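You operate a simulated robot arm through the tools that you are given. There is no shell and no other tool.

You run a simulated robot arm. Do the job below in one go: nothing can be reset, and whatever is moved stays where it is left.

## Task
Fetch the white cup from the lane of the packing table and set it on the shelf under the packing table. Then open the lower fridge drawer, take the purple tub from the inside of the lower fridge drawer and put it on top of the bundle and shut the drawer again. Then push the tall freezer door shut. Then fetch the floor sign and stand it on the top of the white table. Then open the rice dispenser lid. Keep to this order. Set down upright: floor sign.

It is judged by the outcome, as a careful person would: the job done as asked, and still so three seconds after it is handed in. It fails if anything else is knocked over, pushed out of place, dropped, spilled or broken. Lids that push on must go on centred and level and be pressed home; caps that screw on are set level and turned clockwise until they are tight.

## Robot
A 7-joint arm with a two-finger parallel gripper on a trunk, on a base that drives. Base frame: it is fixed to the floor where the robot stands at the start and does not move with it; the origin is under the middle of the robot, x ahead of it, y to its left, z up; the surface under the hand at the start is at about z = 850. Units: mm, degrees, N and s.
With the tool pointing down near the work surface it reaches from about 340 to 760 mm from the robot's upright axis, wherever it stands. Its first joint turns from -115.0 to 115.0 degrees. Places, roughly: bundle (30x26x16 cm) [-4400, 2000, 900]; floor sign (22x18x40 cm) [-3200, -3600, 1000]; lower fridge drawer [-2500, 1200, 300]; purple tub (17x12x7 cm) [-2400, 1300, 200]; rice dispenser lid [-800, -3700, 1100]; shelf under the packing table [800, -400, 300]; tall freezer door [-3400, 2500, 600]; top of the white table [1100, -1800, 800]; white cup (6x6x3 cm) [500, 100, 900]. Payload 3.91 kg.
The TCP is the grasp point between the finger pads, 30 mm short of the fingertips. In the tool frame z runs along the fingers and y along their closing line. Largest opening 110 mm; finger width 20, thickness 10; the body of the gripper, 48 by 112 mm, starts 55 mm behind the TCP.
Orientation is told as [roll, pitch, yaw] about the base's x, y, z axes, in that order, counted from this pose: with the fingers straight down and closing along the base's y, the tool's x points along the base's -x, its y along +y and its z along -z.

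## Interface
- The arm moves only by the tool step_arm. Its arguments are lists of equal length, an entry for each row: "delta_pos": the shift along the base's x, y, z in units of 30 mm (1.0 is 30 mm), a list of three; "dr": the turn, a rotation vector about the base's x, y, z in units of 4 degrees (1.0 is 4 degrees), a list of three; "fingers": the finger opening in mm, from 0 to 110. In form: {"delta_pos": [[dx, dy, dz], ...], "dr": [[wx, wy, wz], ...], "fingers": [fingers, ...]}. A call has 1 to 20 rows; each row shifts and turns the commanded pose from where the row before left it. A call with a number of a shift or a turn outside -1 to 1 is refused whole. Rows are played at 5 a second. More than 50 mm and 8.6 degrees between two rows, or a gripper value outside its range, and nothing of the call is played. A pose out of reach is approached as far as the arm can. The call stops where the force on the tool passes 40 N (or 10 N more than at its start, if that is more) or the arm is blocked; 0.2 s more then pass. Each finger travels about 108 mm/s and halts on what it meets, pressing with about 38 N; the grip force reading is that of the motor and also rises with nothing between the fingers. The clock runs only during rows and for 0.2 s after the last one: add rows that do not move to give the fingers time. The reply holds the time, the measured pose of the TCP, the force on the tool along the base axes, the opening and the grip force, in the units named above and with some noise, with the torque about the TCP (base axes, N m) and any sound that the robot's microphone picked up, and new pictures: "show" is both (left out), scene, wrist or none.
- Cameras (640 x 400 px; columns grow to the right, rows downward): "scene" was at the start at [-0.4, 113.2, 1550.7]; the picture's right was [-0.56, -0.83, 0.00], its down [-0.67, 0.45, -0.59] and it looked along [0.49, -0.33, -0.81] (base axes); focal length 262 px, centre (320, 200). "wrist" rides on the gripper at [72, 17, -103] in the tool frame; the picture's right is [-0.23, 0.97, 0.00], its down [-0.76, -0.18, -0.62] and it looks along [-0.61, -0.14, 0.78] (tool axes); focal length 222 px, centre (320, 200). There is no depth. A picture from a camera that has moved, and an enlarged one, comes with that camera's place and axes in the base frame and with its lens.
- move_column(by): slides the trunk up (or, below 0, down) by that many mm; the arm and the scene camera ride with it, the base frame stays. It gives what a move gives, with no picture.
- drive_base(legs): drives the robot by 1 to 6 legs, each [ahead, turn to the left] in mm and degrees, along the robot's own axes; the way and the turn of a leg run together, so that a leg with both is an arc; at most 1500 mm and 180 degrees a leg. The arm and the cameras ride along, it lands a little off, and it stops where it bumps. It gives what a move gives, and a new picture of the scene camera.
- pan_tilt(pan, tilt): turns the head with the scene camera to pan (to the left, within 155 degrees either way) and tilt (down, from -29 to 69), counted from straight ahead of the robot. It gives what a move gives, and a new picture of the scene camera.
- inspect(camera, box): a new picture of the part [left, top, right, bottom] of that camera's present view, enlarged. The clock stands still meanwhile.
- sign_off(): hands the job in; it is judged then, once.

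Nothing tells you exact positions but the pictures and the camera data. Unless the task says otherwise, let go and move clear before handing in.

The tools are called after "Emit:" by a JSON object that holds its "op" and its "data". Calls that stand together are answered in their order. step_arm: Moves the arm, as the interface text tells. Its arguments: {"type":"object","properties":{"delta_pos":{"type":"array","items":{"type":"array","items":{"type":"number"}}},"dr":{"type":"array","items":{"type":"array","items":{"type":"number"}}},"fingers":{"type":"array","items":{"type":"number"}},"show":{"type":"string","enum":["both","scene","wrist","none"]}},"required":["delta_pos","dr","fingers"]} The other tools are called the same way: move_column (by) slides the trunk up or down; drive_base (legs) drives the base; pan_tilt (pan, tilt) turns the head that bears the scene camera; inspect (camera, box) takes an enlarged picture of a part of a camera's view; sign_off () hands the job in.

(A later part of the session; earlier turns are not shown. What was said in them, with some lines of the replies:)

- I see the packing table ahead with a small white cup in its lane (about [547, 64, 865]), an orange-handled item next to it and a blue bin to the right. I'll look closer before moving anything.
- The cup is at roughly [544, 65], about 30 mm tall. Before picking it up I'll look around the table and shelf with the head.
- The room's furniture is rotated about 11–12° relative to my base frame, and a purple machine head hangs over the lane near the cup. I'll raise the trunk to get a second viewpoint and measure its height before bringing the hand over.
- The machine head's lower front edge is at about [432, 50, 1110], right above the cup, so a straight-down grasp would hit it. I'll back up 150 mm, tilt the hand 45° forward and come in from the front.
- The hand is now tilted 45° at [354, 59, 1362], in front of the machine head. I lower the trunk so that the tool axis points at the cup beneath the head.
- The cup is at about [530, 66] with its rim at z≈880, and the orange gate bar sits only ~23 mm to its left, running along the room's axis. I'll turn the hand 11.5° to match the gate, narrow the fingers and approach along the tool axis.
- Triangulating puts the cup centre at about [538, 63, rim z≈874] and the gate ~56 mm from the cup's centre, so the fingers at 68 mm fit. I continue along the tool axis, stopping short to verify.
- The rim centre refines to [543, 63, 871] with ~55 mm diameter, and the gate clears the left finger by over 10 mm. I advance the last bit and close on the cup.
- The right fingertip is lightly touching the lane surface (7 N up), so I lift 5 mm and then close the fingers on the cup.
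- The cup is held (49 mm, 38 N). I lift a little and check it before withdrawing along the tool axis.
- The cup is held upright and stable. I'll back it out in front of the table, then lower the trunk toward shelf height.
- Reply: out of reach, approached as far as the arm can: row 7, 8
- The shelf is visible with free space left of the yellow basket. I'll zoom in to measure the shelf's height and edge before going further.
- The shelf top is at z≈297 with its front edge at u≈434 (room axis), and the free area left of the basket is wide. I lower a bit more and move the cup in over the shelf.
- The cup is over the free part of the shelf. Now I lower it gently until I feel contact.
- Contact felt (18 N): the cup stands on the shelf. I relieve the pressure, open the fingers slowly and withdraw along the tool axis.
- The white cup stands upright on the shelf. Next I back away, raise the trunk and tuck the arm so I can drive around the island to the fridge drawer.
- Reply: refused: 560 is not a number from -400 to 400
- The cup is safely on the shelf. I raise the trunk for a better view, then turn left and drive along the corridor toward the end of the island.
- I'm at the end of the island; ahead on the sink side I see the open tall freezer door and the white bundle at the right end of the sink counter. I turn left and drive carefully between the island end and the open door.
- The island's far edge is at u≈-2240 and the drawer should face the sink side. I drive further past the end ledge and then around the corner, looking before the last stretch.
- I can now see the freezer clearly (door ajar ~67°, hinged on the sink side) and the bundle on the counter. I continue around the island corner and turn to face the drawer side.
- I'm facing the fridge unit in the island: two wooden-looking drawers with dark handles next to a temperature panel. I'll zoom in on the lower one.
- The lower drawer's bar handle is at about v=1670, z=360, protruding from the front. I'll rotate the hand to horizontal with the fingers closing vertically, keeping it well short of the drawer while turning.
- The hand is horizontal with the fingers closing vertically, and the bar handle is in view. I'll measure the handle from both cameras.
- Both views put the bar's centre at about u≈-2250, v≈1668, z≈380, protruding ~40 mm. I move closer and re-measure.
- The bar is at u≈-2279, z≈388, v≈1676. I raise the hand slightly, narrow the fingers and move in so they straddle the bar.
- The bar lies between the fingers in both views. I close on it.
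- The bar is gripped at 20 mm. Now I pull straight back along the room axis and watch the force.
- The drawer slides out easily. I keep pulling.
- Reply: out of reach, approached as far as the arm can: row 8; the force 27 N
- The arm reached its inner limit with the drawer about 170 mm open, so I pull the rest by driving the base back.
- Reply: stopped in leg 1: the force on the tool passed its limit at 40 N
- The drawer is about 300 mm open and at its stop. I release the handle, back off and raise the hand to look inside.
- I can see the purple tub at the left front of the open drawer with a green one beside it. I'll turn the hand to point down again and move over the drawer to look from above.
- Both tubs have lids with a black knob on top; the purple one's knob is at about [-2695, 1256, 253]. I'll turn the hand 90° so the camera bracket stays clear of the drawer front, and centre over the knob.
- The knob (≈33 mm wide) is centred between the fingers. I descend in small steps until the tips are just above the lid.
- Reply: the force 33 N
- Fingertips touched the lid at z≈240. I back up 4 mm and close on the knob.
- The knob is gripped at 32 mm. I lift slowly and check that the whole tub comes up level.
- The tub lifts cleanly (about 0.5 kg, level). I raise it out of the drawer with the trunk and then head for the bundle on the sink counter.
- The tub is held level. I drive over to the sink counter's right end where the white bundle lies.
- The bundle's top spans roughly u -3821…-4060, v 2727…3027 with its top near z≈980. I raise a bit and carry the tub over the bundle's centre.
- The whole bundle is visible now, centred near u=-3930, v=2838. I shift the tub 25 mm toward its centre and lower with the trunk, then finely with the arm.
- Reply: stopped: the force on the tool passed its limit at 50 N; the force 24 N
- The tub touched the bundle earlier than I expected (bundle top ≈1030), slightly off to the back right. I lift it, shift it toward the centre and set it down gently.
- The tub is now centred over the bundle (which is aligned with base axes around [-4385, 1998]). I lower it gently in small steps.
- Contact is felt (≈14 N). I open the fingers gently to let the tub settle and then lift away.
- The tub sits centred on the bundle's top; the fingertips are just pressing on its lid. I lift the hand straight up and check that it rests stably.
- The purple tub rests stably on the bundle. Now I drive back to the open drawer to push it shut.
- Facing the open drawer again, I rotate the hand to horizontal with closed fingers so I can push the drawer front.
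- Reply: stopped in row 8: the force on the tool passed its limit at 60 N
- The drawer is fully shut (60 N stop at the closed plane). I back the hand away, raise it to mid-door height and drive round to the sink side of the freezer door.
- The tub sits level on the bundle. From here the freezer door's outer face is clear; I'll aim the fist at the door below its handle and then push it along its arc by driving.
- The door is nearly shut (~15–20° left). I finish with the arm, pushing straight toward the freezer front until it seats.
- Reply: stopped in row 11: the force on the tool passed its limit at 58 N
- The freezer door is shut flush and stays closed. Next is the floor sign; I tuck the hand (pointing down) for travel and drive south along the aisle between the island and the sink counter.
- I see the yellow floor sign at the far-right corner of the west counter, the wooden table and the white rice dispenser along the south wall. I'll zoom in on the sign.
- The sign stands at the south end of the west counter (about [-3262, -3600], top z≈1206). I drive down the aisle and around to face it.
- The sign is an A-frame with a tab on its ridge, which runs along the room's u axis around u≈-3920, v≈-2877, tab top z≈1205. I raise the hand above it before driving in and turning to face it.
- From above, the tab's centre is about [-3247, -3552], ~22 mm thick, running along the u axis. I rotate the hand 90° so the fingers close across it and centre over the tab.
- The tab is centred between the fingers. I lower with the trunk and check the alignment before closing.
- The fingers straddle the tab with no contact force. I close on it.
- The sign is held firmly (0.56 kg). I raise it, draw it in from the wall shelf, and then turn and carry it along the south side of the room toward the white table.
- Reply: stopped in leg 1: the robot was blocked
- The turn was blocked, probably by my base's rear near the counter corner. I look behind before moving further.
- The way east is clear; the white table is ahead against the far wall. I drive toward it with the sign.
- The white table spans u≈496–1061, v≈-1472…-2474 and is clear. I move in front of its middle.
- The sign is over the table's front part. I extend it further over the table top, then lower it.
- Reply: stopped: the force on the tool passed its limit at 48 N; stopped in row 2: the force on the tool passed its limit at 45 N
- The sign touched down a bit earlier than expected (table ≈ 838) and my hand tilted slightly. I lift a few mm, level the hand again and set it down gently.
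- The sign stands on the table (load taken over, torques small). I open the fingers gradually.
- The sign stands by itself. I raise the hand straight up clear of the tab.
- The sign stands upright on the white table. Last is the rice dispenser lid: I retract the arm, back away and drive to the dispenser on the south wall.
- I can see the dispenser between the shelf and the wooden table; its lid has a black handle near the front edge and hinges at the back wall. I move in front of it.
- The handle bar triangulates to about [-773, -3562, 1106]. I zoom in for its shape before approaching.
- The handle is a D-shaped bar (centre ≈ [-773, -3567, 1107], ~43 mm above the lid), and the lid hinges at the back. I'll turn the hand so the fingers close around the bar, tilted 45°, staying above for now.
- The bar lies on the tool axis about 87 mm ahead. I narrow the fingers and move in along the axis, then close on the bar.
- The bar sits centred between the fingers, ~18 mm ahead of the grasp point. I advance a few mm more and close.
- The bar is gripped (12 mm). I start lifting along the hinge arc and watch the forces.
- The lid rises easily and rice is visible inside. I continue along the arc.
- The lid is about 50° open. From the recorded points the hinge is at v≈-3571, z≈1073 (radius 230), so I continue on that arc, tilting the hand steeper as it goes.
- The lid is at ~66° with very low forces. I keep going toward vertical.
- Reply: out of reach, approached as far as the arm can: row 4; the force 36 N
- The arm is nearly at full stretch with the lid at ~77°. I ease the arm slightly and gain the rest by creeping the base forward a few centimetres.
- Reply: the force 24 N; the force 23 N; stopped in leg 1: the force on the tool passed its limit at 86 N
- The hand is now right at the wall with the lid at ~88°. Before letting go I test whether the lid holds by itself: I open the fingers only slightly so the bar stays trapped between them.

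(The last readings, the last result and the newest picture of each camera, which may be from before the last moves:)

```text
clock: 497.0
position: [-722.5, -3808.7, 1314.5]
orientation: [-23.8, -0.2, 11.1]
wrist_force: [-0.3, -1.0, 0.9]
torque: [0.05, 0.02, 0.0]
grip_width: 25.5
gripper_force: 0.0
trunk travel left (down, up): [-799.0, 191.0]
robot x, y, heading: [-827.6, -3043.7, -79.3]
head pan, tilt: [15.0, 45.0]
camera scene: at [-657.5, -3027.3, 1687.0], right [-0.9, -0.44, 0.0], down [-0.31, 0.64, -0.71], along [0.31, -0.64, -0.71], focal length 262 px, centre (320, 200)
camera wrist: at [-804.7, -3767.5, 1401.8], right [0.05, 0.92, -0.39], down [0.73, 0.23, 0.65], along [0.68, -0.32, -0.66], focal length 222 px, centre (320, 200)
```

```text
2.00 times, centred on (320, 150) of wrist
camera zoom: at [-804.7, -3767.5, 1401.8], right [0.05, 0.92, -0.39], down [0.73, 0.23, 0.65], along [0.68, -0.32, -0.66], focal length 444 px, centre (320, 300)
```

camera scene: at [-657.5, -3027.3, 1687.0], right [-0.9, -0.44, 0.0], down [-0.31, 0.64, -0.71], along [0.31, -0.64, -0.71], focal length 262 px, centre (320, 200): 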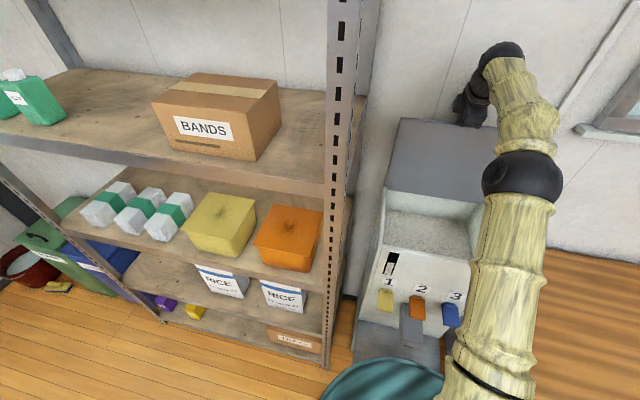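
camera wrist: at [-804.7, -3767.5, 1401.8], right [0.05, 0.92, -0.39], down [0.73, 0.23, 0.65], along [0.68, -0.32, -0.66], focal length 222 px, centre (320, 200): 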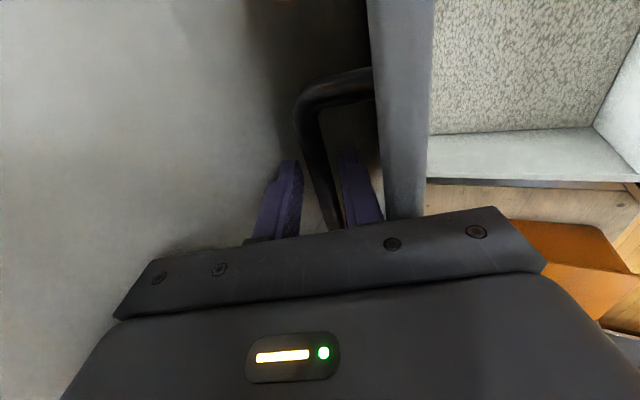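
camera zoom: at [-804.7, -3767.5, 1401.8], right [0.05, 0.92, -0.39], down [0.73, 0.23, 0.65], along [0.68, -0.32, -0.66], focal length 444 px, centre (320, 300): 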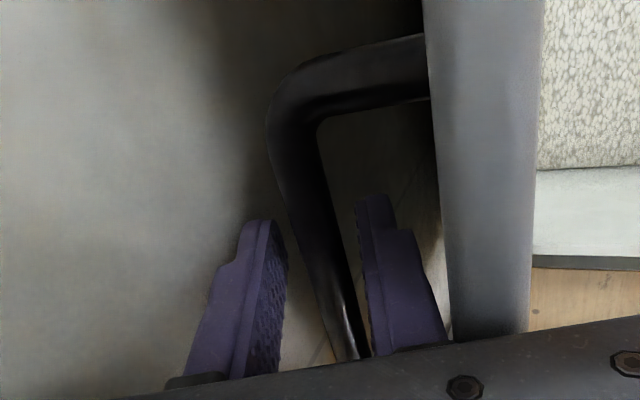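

Emit:
{"op": "step_arm", "data": {"delta_pos": [[0, 0, 0], [0, 0, 0], [0, 0, 0], [0, 0, 0], [0, 0, 0], [0, 0, 0], [0, 0, 0], [0, 0, 0], [0, 0, 0], [0, 0, 0]], "dr": [[0, 0, 0], [0, 0, 0], [0, 0, 0], [0, 0, 0], [0, 0, 0], [0, 0, 0], [0, 0, 0], [0, 0, 0], [0, 0, 0], [0, 0, 0]], "fingers": [26, 26, 26, 26, 26, 26, 26, 26, 26, 26], "show": "none"}}

Emit:
{"op": "inspect", "data": {"camera": "wrist", "box": [220, 50, 420, 250]}}

```text
clock: 499.2
position: [-722.4, -3808.8, 1313.9]
orientation: [-23.6, -0.3, 11.2]
wrist_force: [0.2, 0.3, -0.3]
torque: [0.0, -0.02, 0.01]
grip_width: 25.9
gripper_force: 0.1
trunk travel left (down, up): [-799.0, 191.0]
robot x, y, heading: [-830.5, -3039.4, -79.2]
head pan, tilt: [15.0, 45.0]
```

```text
2.00 times, centred on (320, 150) of wrist
camera zoom: at [-804.7, -3767.5, 1401.9], right [0.05, 0.92, -0.39], down [0.73, 0.23, 0.65], along [0.68, -0.32, -0.66], focal length 444 px, centre (320, 300)
```

zoom: 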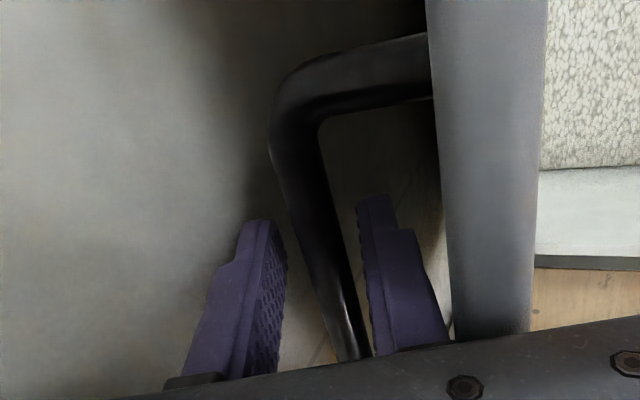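

Emit:
{"op": "step_arm", "data": {"delta_pos": [[0, 0, 0], [0, 0, 0], [0, 0, 0], [0, 0, 0], [0, 0, 0], [0, 0, 0], [0, 0, 0], [0, 0, 0], [0, 0, 0], [0, 0, 0], [0, 0, 0], [0, 0, 0], [0, 0, 0], [0, 0, 0], [0, 0, 0], [0, 0, 0], [0, 0, 0], [0, 0, 0], [0, 0, 0], [0, 0, 0]], "dr": [[0, 0, 0], [0, 0, 0], [0, 0, 0], [0, 0, 0], [0, 0, 0], [0, 0, 0], [0, 0, 0], [0, 0, 0], [0, 0, 0], [0, 0, 0], [0, 0, 0], [0, 0, 0], [0, 0, 0], [0, 0, 0], [0, 0, 0], [0, 0, 0], [0, 0, 0], [0, 0, 0], [0, 0, 0], [0, 0, 0]], "fingers": [26, 26, 26, 26, 26, 26, 26, 26, 26, 26, 26, 26, 26, 26, 26, 26, 26, 26, 26, 26], "show": "none"}}

Emit:
{"op": "inspect", "data": {"camera": "wrist", "box": [220, 50, 420, 250]}}

```text
clock: 503.4
position: [-722.0, -3809.1, 1314.5]
orientation: [-23.8, -0.4, 11.1]
wrist_force: [-0.8, 0.4, 0.2]
torque: [0.0, 0.01, 0.0]
grip_width: 25.7
gripper_force: 0.1
trunk travel left (down, up): [-799.0, 191.0]
robot x, y, heading: [-831.3, -3042.6, -79.0]
head pan, tilt: [15.0, 45.0]
```

```text
2.00 times, centred on (320, 150) of wrist
camera zoom: at [-804.7, -3767.5, 1401.9], right [0.05, 0.92, -0.39], down [0.73, 0.23, 0.65], along [0.68, -0.32, -0.66], focal length 444 px, centre (320, 300)
```

zoom: 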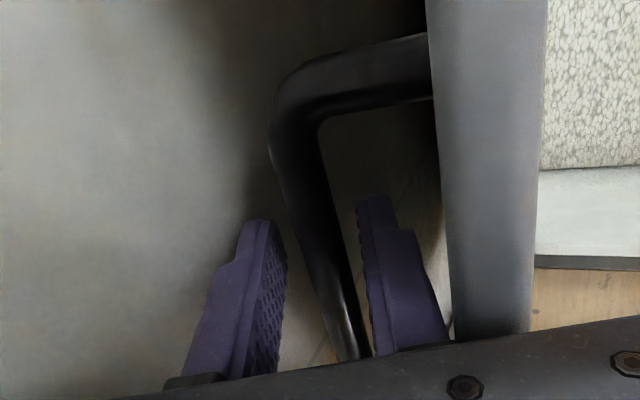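

Emit:
{"op": "step_arm", "data": {"delta_pos": [[-0.03, 0.15, -0.06], [0, 0, 0], [0, 0, 0], [0, 0, 0], [0, 0, 0]], "dr": [[0, 0, 0], [0, 0, 0], [0, 0, 0], [0, 0, 0], [0, 0, 0]], "fingers": [26, 26, 26, 26, 26], "show": "none"}}

Emit:
{"op": "inspect", "data": {"camera": "wrist", "box": [220, 50, 420, 250]}}

```text
clock: 504.6
position: [-722.7, -3806.0, 1313.9]
orientation: [-23.7, -0.3, 11.0]
wrist_force: [-0.2, 0.1, 0.1]
torque: [-0.02, 0.0, 0.01]
grip_width: 25.9
gripper_force: 0.1
trunk travel left (down, up): [-799.0, 191.0]
robot x, y, heading: [-830.9, -3044.3, -79.6]
head pan, tilt: [15.0, 45.0]
```

```text
2.00 times, centred on (320, 150) of wrist
camera zoom: at [-805.2, -3763.4, 1400.6], right [0.05, 0.92, -0.39], down [0.73, 0.23, 0.65], along [0.68, -0.32, -0.66], focal length 444 px, centre (320, 300)
```

zoom: 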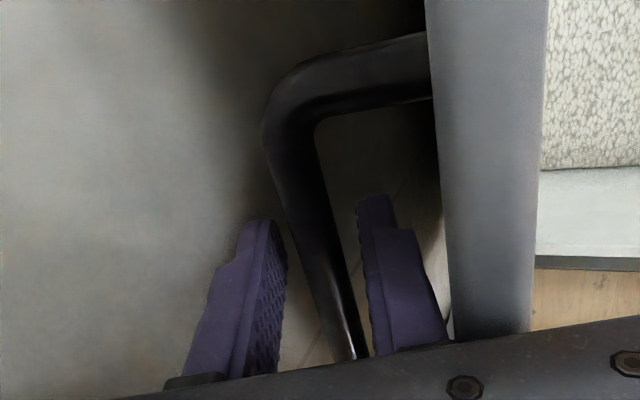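

The bar stays where it is even when I shift the hand, so the lid holds itself open at ~88°. I withdraw carefully along the tool axis so I don't nudge it.

Emit:
{"op": "step_arm", "data": {"delta_pos": [[0, 0, 0], [-0.026, 0.131, 0.305], [-0.032, 0.158, 0.366], [-0.032, 0.158, 0.366], [0, 0, 0]], "dr": [[0, 0, 0], [0, 0, 0], [0, 0, 0], [0, 0, 0], [0, 0, 0]], "fingers": [21, 21, 21, 21, 21], "show": "wrist"}}

Emit:
{"op": "inspect", "data": {"camera": "wrist", "box": [220, 50, 420, 250]}}

```text
clock: 505.8
position: [-726.0, -3792.1, 1345.3]
orientation: [-23.7, -0.3, 11.1]
wrist_force: [0.1, -0.2, -0.2]
torque: [-0.02, -0.04, 0.01]
grip_width: 20.7
gripper_force: 0.0
trunk travel left (down, up): [-799.0, 191.0]
robot x, y, heading: [-829.4, -3046.8, -79.2]
head pan, tilt: [15.0, 45.0]
camera wrist: at [-808.0, -3749.6, 1432.1], right [0.05, 0.92, -0.39], down [0.73, 0.23, 0.65], along [0.68, -0.32, -0.66], focal length 222 px, centre (320, 200)
```

wrist: 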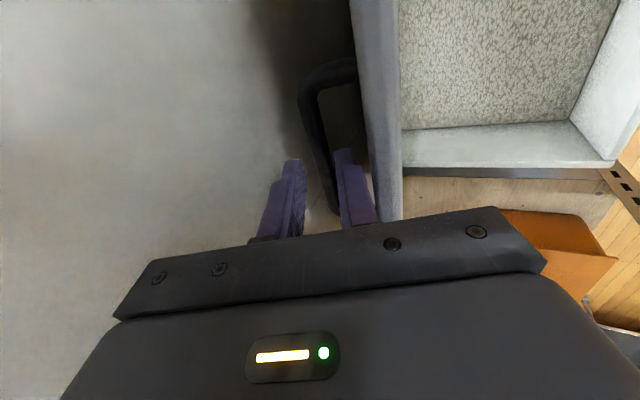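

```text
2.00 times, centred on (320, 150) of wrist
camera zoom: at [-808.0, -3749.6, 1432.1], right [0.05, 0.92, -0.39], down [0.73, 0.23, 0.65], along [0.68, -0.32, -0.66], focal length 444 px, centre (320, 300)
```

zoom: 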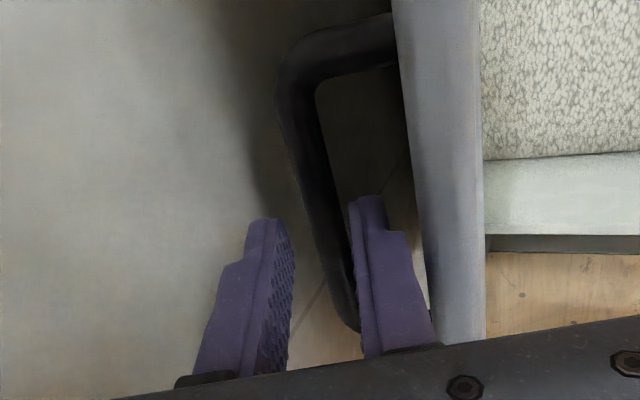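

Emit:
{"op": "step_arm", "data": {"delta_pos": [[-0.032, 0.158, 0.366], [-0.032, 0.158, 0.366], [-0.032, 0.158, 0.366], [-0.032, 0.158, 0.366], [-0.032, 0.158, 0.366], [-0.05, 0.25, 0.4], [0, 0, 0]], "dr": [[0, 0, 0], [0, 0, 0], [0, 0, 0], [0, 0, 0], [0, 0, 0], [0, 0, 0], [0, 0, 0]], "fingers": [21, 21, 21, 21, 21, 21, 21]}}

Emit:
{"op": "inspect", "data": {"camera": "scene", "box": [330, 60, 570, 260]}}

```text
clock: 507.4
position: [-731.9, -3762.8, 1411.4]
orientation: [-23.8, -0.4, 11.1]
wrist_force: [0.4, -0.6, -0.3]
torque: [0.03, 0.02, 0.0]
grip_width: 20.9
gripper_force: 0.0
trunk travel left (down, up): [-799.0, 191.0]
robot x, y, heading: [-829.9, -3042.1, -79.3]
head pan, tilt: [15.0, 45.0]
camera scene: at [-657.5, -3027.6, 1687.0], right [-0.9, -0.44, 0.0], down [-0.31, 0.64, -0.71], along [0.31, -0.64, -0.71], focal length 262 px, centre (320, 200)
camera wrist: at [-814.5, -3719.9, 1499.0], right [0.05, 0.92, -0.39], down [0.73, 0.23, 0.65], along [0.68, -0.32, -0.66], focal length 222 px, centre (320, 200)
```

scene: 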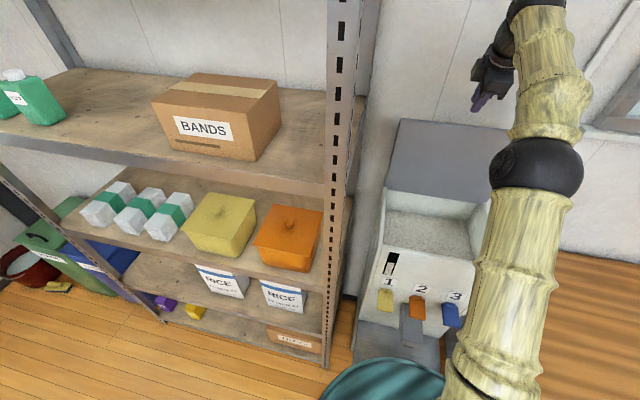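
wrist: 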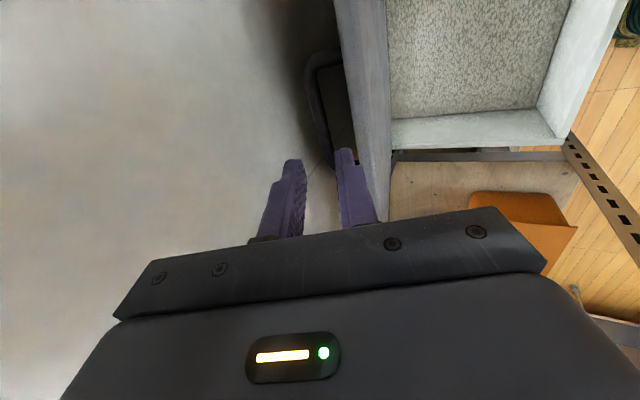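

```text
2.00 times, centred on (450, 160) of scene
camera zoom: at [-657.5, -3027.6, 1687.0], right [-0.9, -0.44, 0.0], down [-0.31, 0.64, -0.71], along [0.31, -0.64, -0.71], focal length 524 px, centre (60, 280)
```

zoom: 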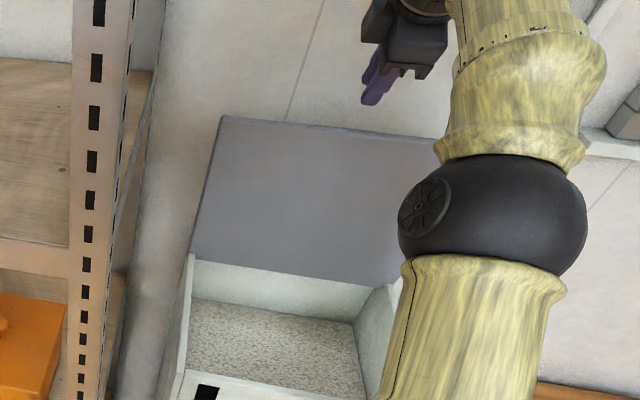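

The lid stays open by itself. I raise the arm straight up, then back away from the dispenser.

Emit:
{"op": "move_column", "data": {"by": 185}}

Emit:
{"op": "drive_base", "data": {"legs": [[-250, 0]]}}

Emit:
{"op": "inspect", "data": {"camera": "scene", "box": [300, 120, 560, 330]}}

```text
clock: 509.5
position: [-731.7, -3761.4, 1596.1]
orientation: [-23.7, -0.4, 11.1]
wrist_force: [-0.2, -0.2, 0.3]
torque: [0.01, -0.01, -0.02]
grip_width: 20.5
gripper_force: 0.1
trunk travel left (down, up): [-984.0, 6.0]
robot x, y, heading: [-829.5, -3044.6, -79.2]
head pan, tilt: [15.0, 45.0]
```

```text
clock: 511.5
position: [-776.9, -3521.3, 1597.6]
orientation: [-23.9, -0.3, 11.4]
wrist_force: [-0.5, 0.0, 0.2]
torque: [-0.02, 0.0, 0.0]
grip_width: 20.9
gripper_force: 0.0
trunk travel left (down, up): [-984.0, 6.0]
robot x, y, heading: [-876.9, -2805.2, -79.1]
head pan, tilt: [15.0, 45.0]
camera scene: at [-703.7, -2786.8, 1872.0], right [-0.9, -0.44, 0.0], down [-0.31, 0.64, -0.71], along [0.31, -0.64, -0.71], focal length 262 px, centre (320, 200)
```

scene: 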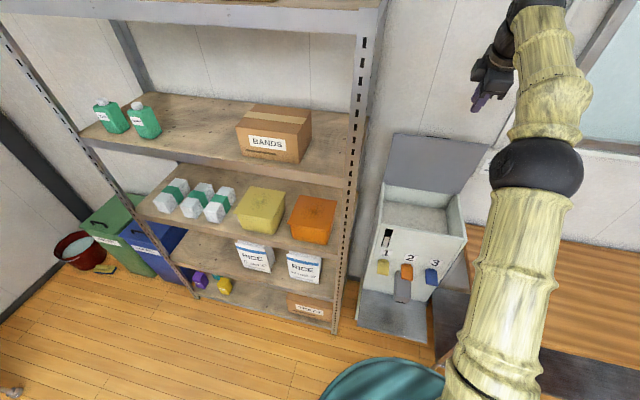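

```text
1.90 times, centred on (430, 225) of scene
camera zoom: at [-703.7, -2786.8, 1872.0], right [-0.9, -0.44, 0.0], down [-0.31, 0.64, -0.71], along [0.31, -0.64, -0.71], focal length 499 px, centre (110, 152)
```

zoom: 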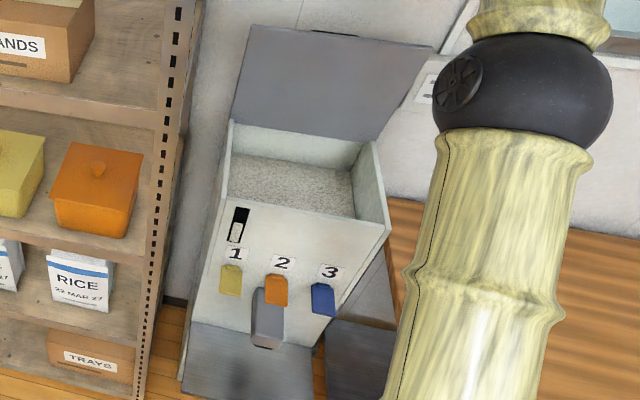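

The lid is open and stable. I do a final visual check of the sign on the white table and the packing table shelf from here before handing in.

Emit:
{"op": "pan_tilt", "data": {"pan": 105, "tilt": 20}}

Emit:
{"op": "inspect", "data": {"camera": "scene", "box": [160, 140, 480, 340]}}

Emit:
{"op": "pan_tilt", "data": {"pan": 15, "tilt": 45}}

```text
clock: 513.1
position: [-775.8, -3522.8, 1597.6]
orientation: [-23.7, -0.3, 11.4]
wrist_force: [-0.9, 0.2, 0.1]
torque: [-0.02, 0.02, 0.0]
grip_width: 20.9
gripper_force: 0.0
trunk travel left (down, up): [-984.0, 6.0]
robot x, y, heading: [-877.7, -2802.7, -79.3]
head pan, tilt: [105.0, 20.0]
camera scene: at [-655.4, -2673.9, 1910.7], right [0.44, -0.9, 0.0], down [-0.31, -0.15, -0.94], along [0.84, 0.41, -0.34], focal length 262 px, centre (320, 200)
```

scene: 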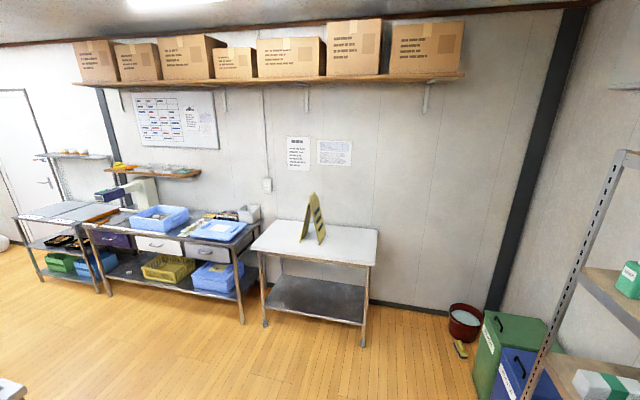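

```text
2.00 times, centred on (320, 240) of scene
camera zoom: at [-655.4, -2673.9, 1910.7], right [0.44, -0.9, 0.0], down [-0.31, -0.15, -0.94], along [0.84, 0.41, -0.34], focal length 524 px, centre (320, 120)
```

zoom: 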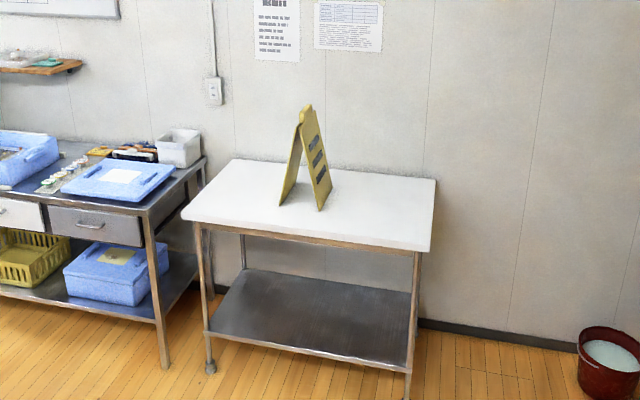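

```text
clock: 514.8
position: [-775.9, -3522.8, 1596.8]
orientation: [-23.7, -0.2, 11.4]
wrist_force: [0.4, 0.2, -0.1]
torque: [0.01, 0.02, 0.02]
grip_width: 21.1
gripper_force: 0.0
trunk travel left (down, up): [-984.0, 6.0]
robot x, y, heading: [-872.4, -2803.7, -79.0]
head pan, tilt: [15.0, 45.0]
camera scene: at [-703.5, -2787.7, 1872.0], right [-0.9, -0.44, 0.0], down [-0.31, 0.64, -0.71], along [0.31, -0.64, -0.71], focal length 262 px, centre (320, 200)
```

scene: 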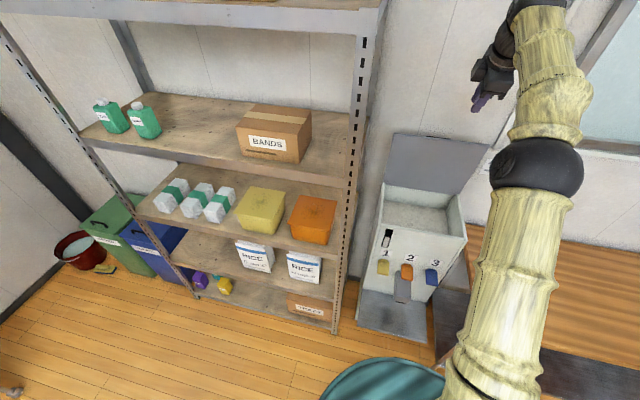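

Everything I can see from here is as asked: the sign stands upright on the white table and the dispenser lid stays open. The cup, drawer, tub and freezer door were each checked when I finished them. The hand is clear of everything, so I'm handing in the job.

Emit:
{"op": "sign_off", "data": {}}

```text
The job is handed in.
```

I did all five steps in the order you gave and handed the job in; no verdict has come back yet.

- **White cup:** it stands upright on the shelf under the packing table, to the left of the yellow basket.
- **Drawer and tub:** I opened the lower fridge drawer, lifted out the purple tub by its lid knob and set it on the bundle, where it sits level. The drawer is pushed fully shut. It was open long enough that the fridge display showed +6 °C and a red light came on.
- **Freezer door:** it is shut flush and stayed closed when I moved away.
- **Floor sign:** it stands upright on the white table. It touched down harder than planned at first, so I lifted it, levelled the hand and set it down again.
- **Rice dispenser lid:** it is open at about 88° and held by itself after I let go. I opened it until my hand reached the wall behind, so it is just short of vertical.

While I was turning with the sign, the base bumped something by the corner of the west counter and stopped. I saw nothing moved or knocked over there. I re-checked only the sign and the lid at the very end; the other three I checked as I finished each one.
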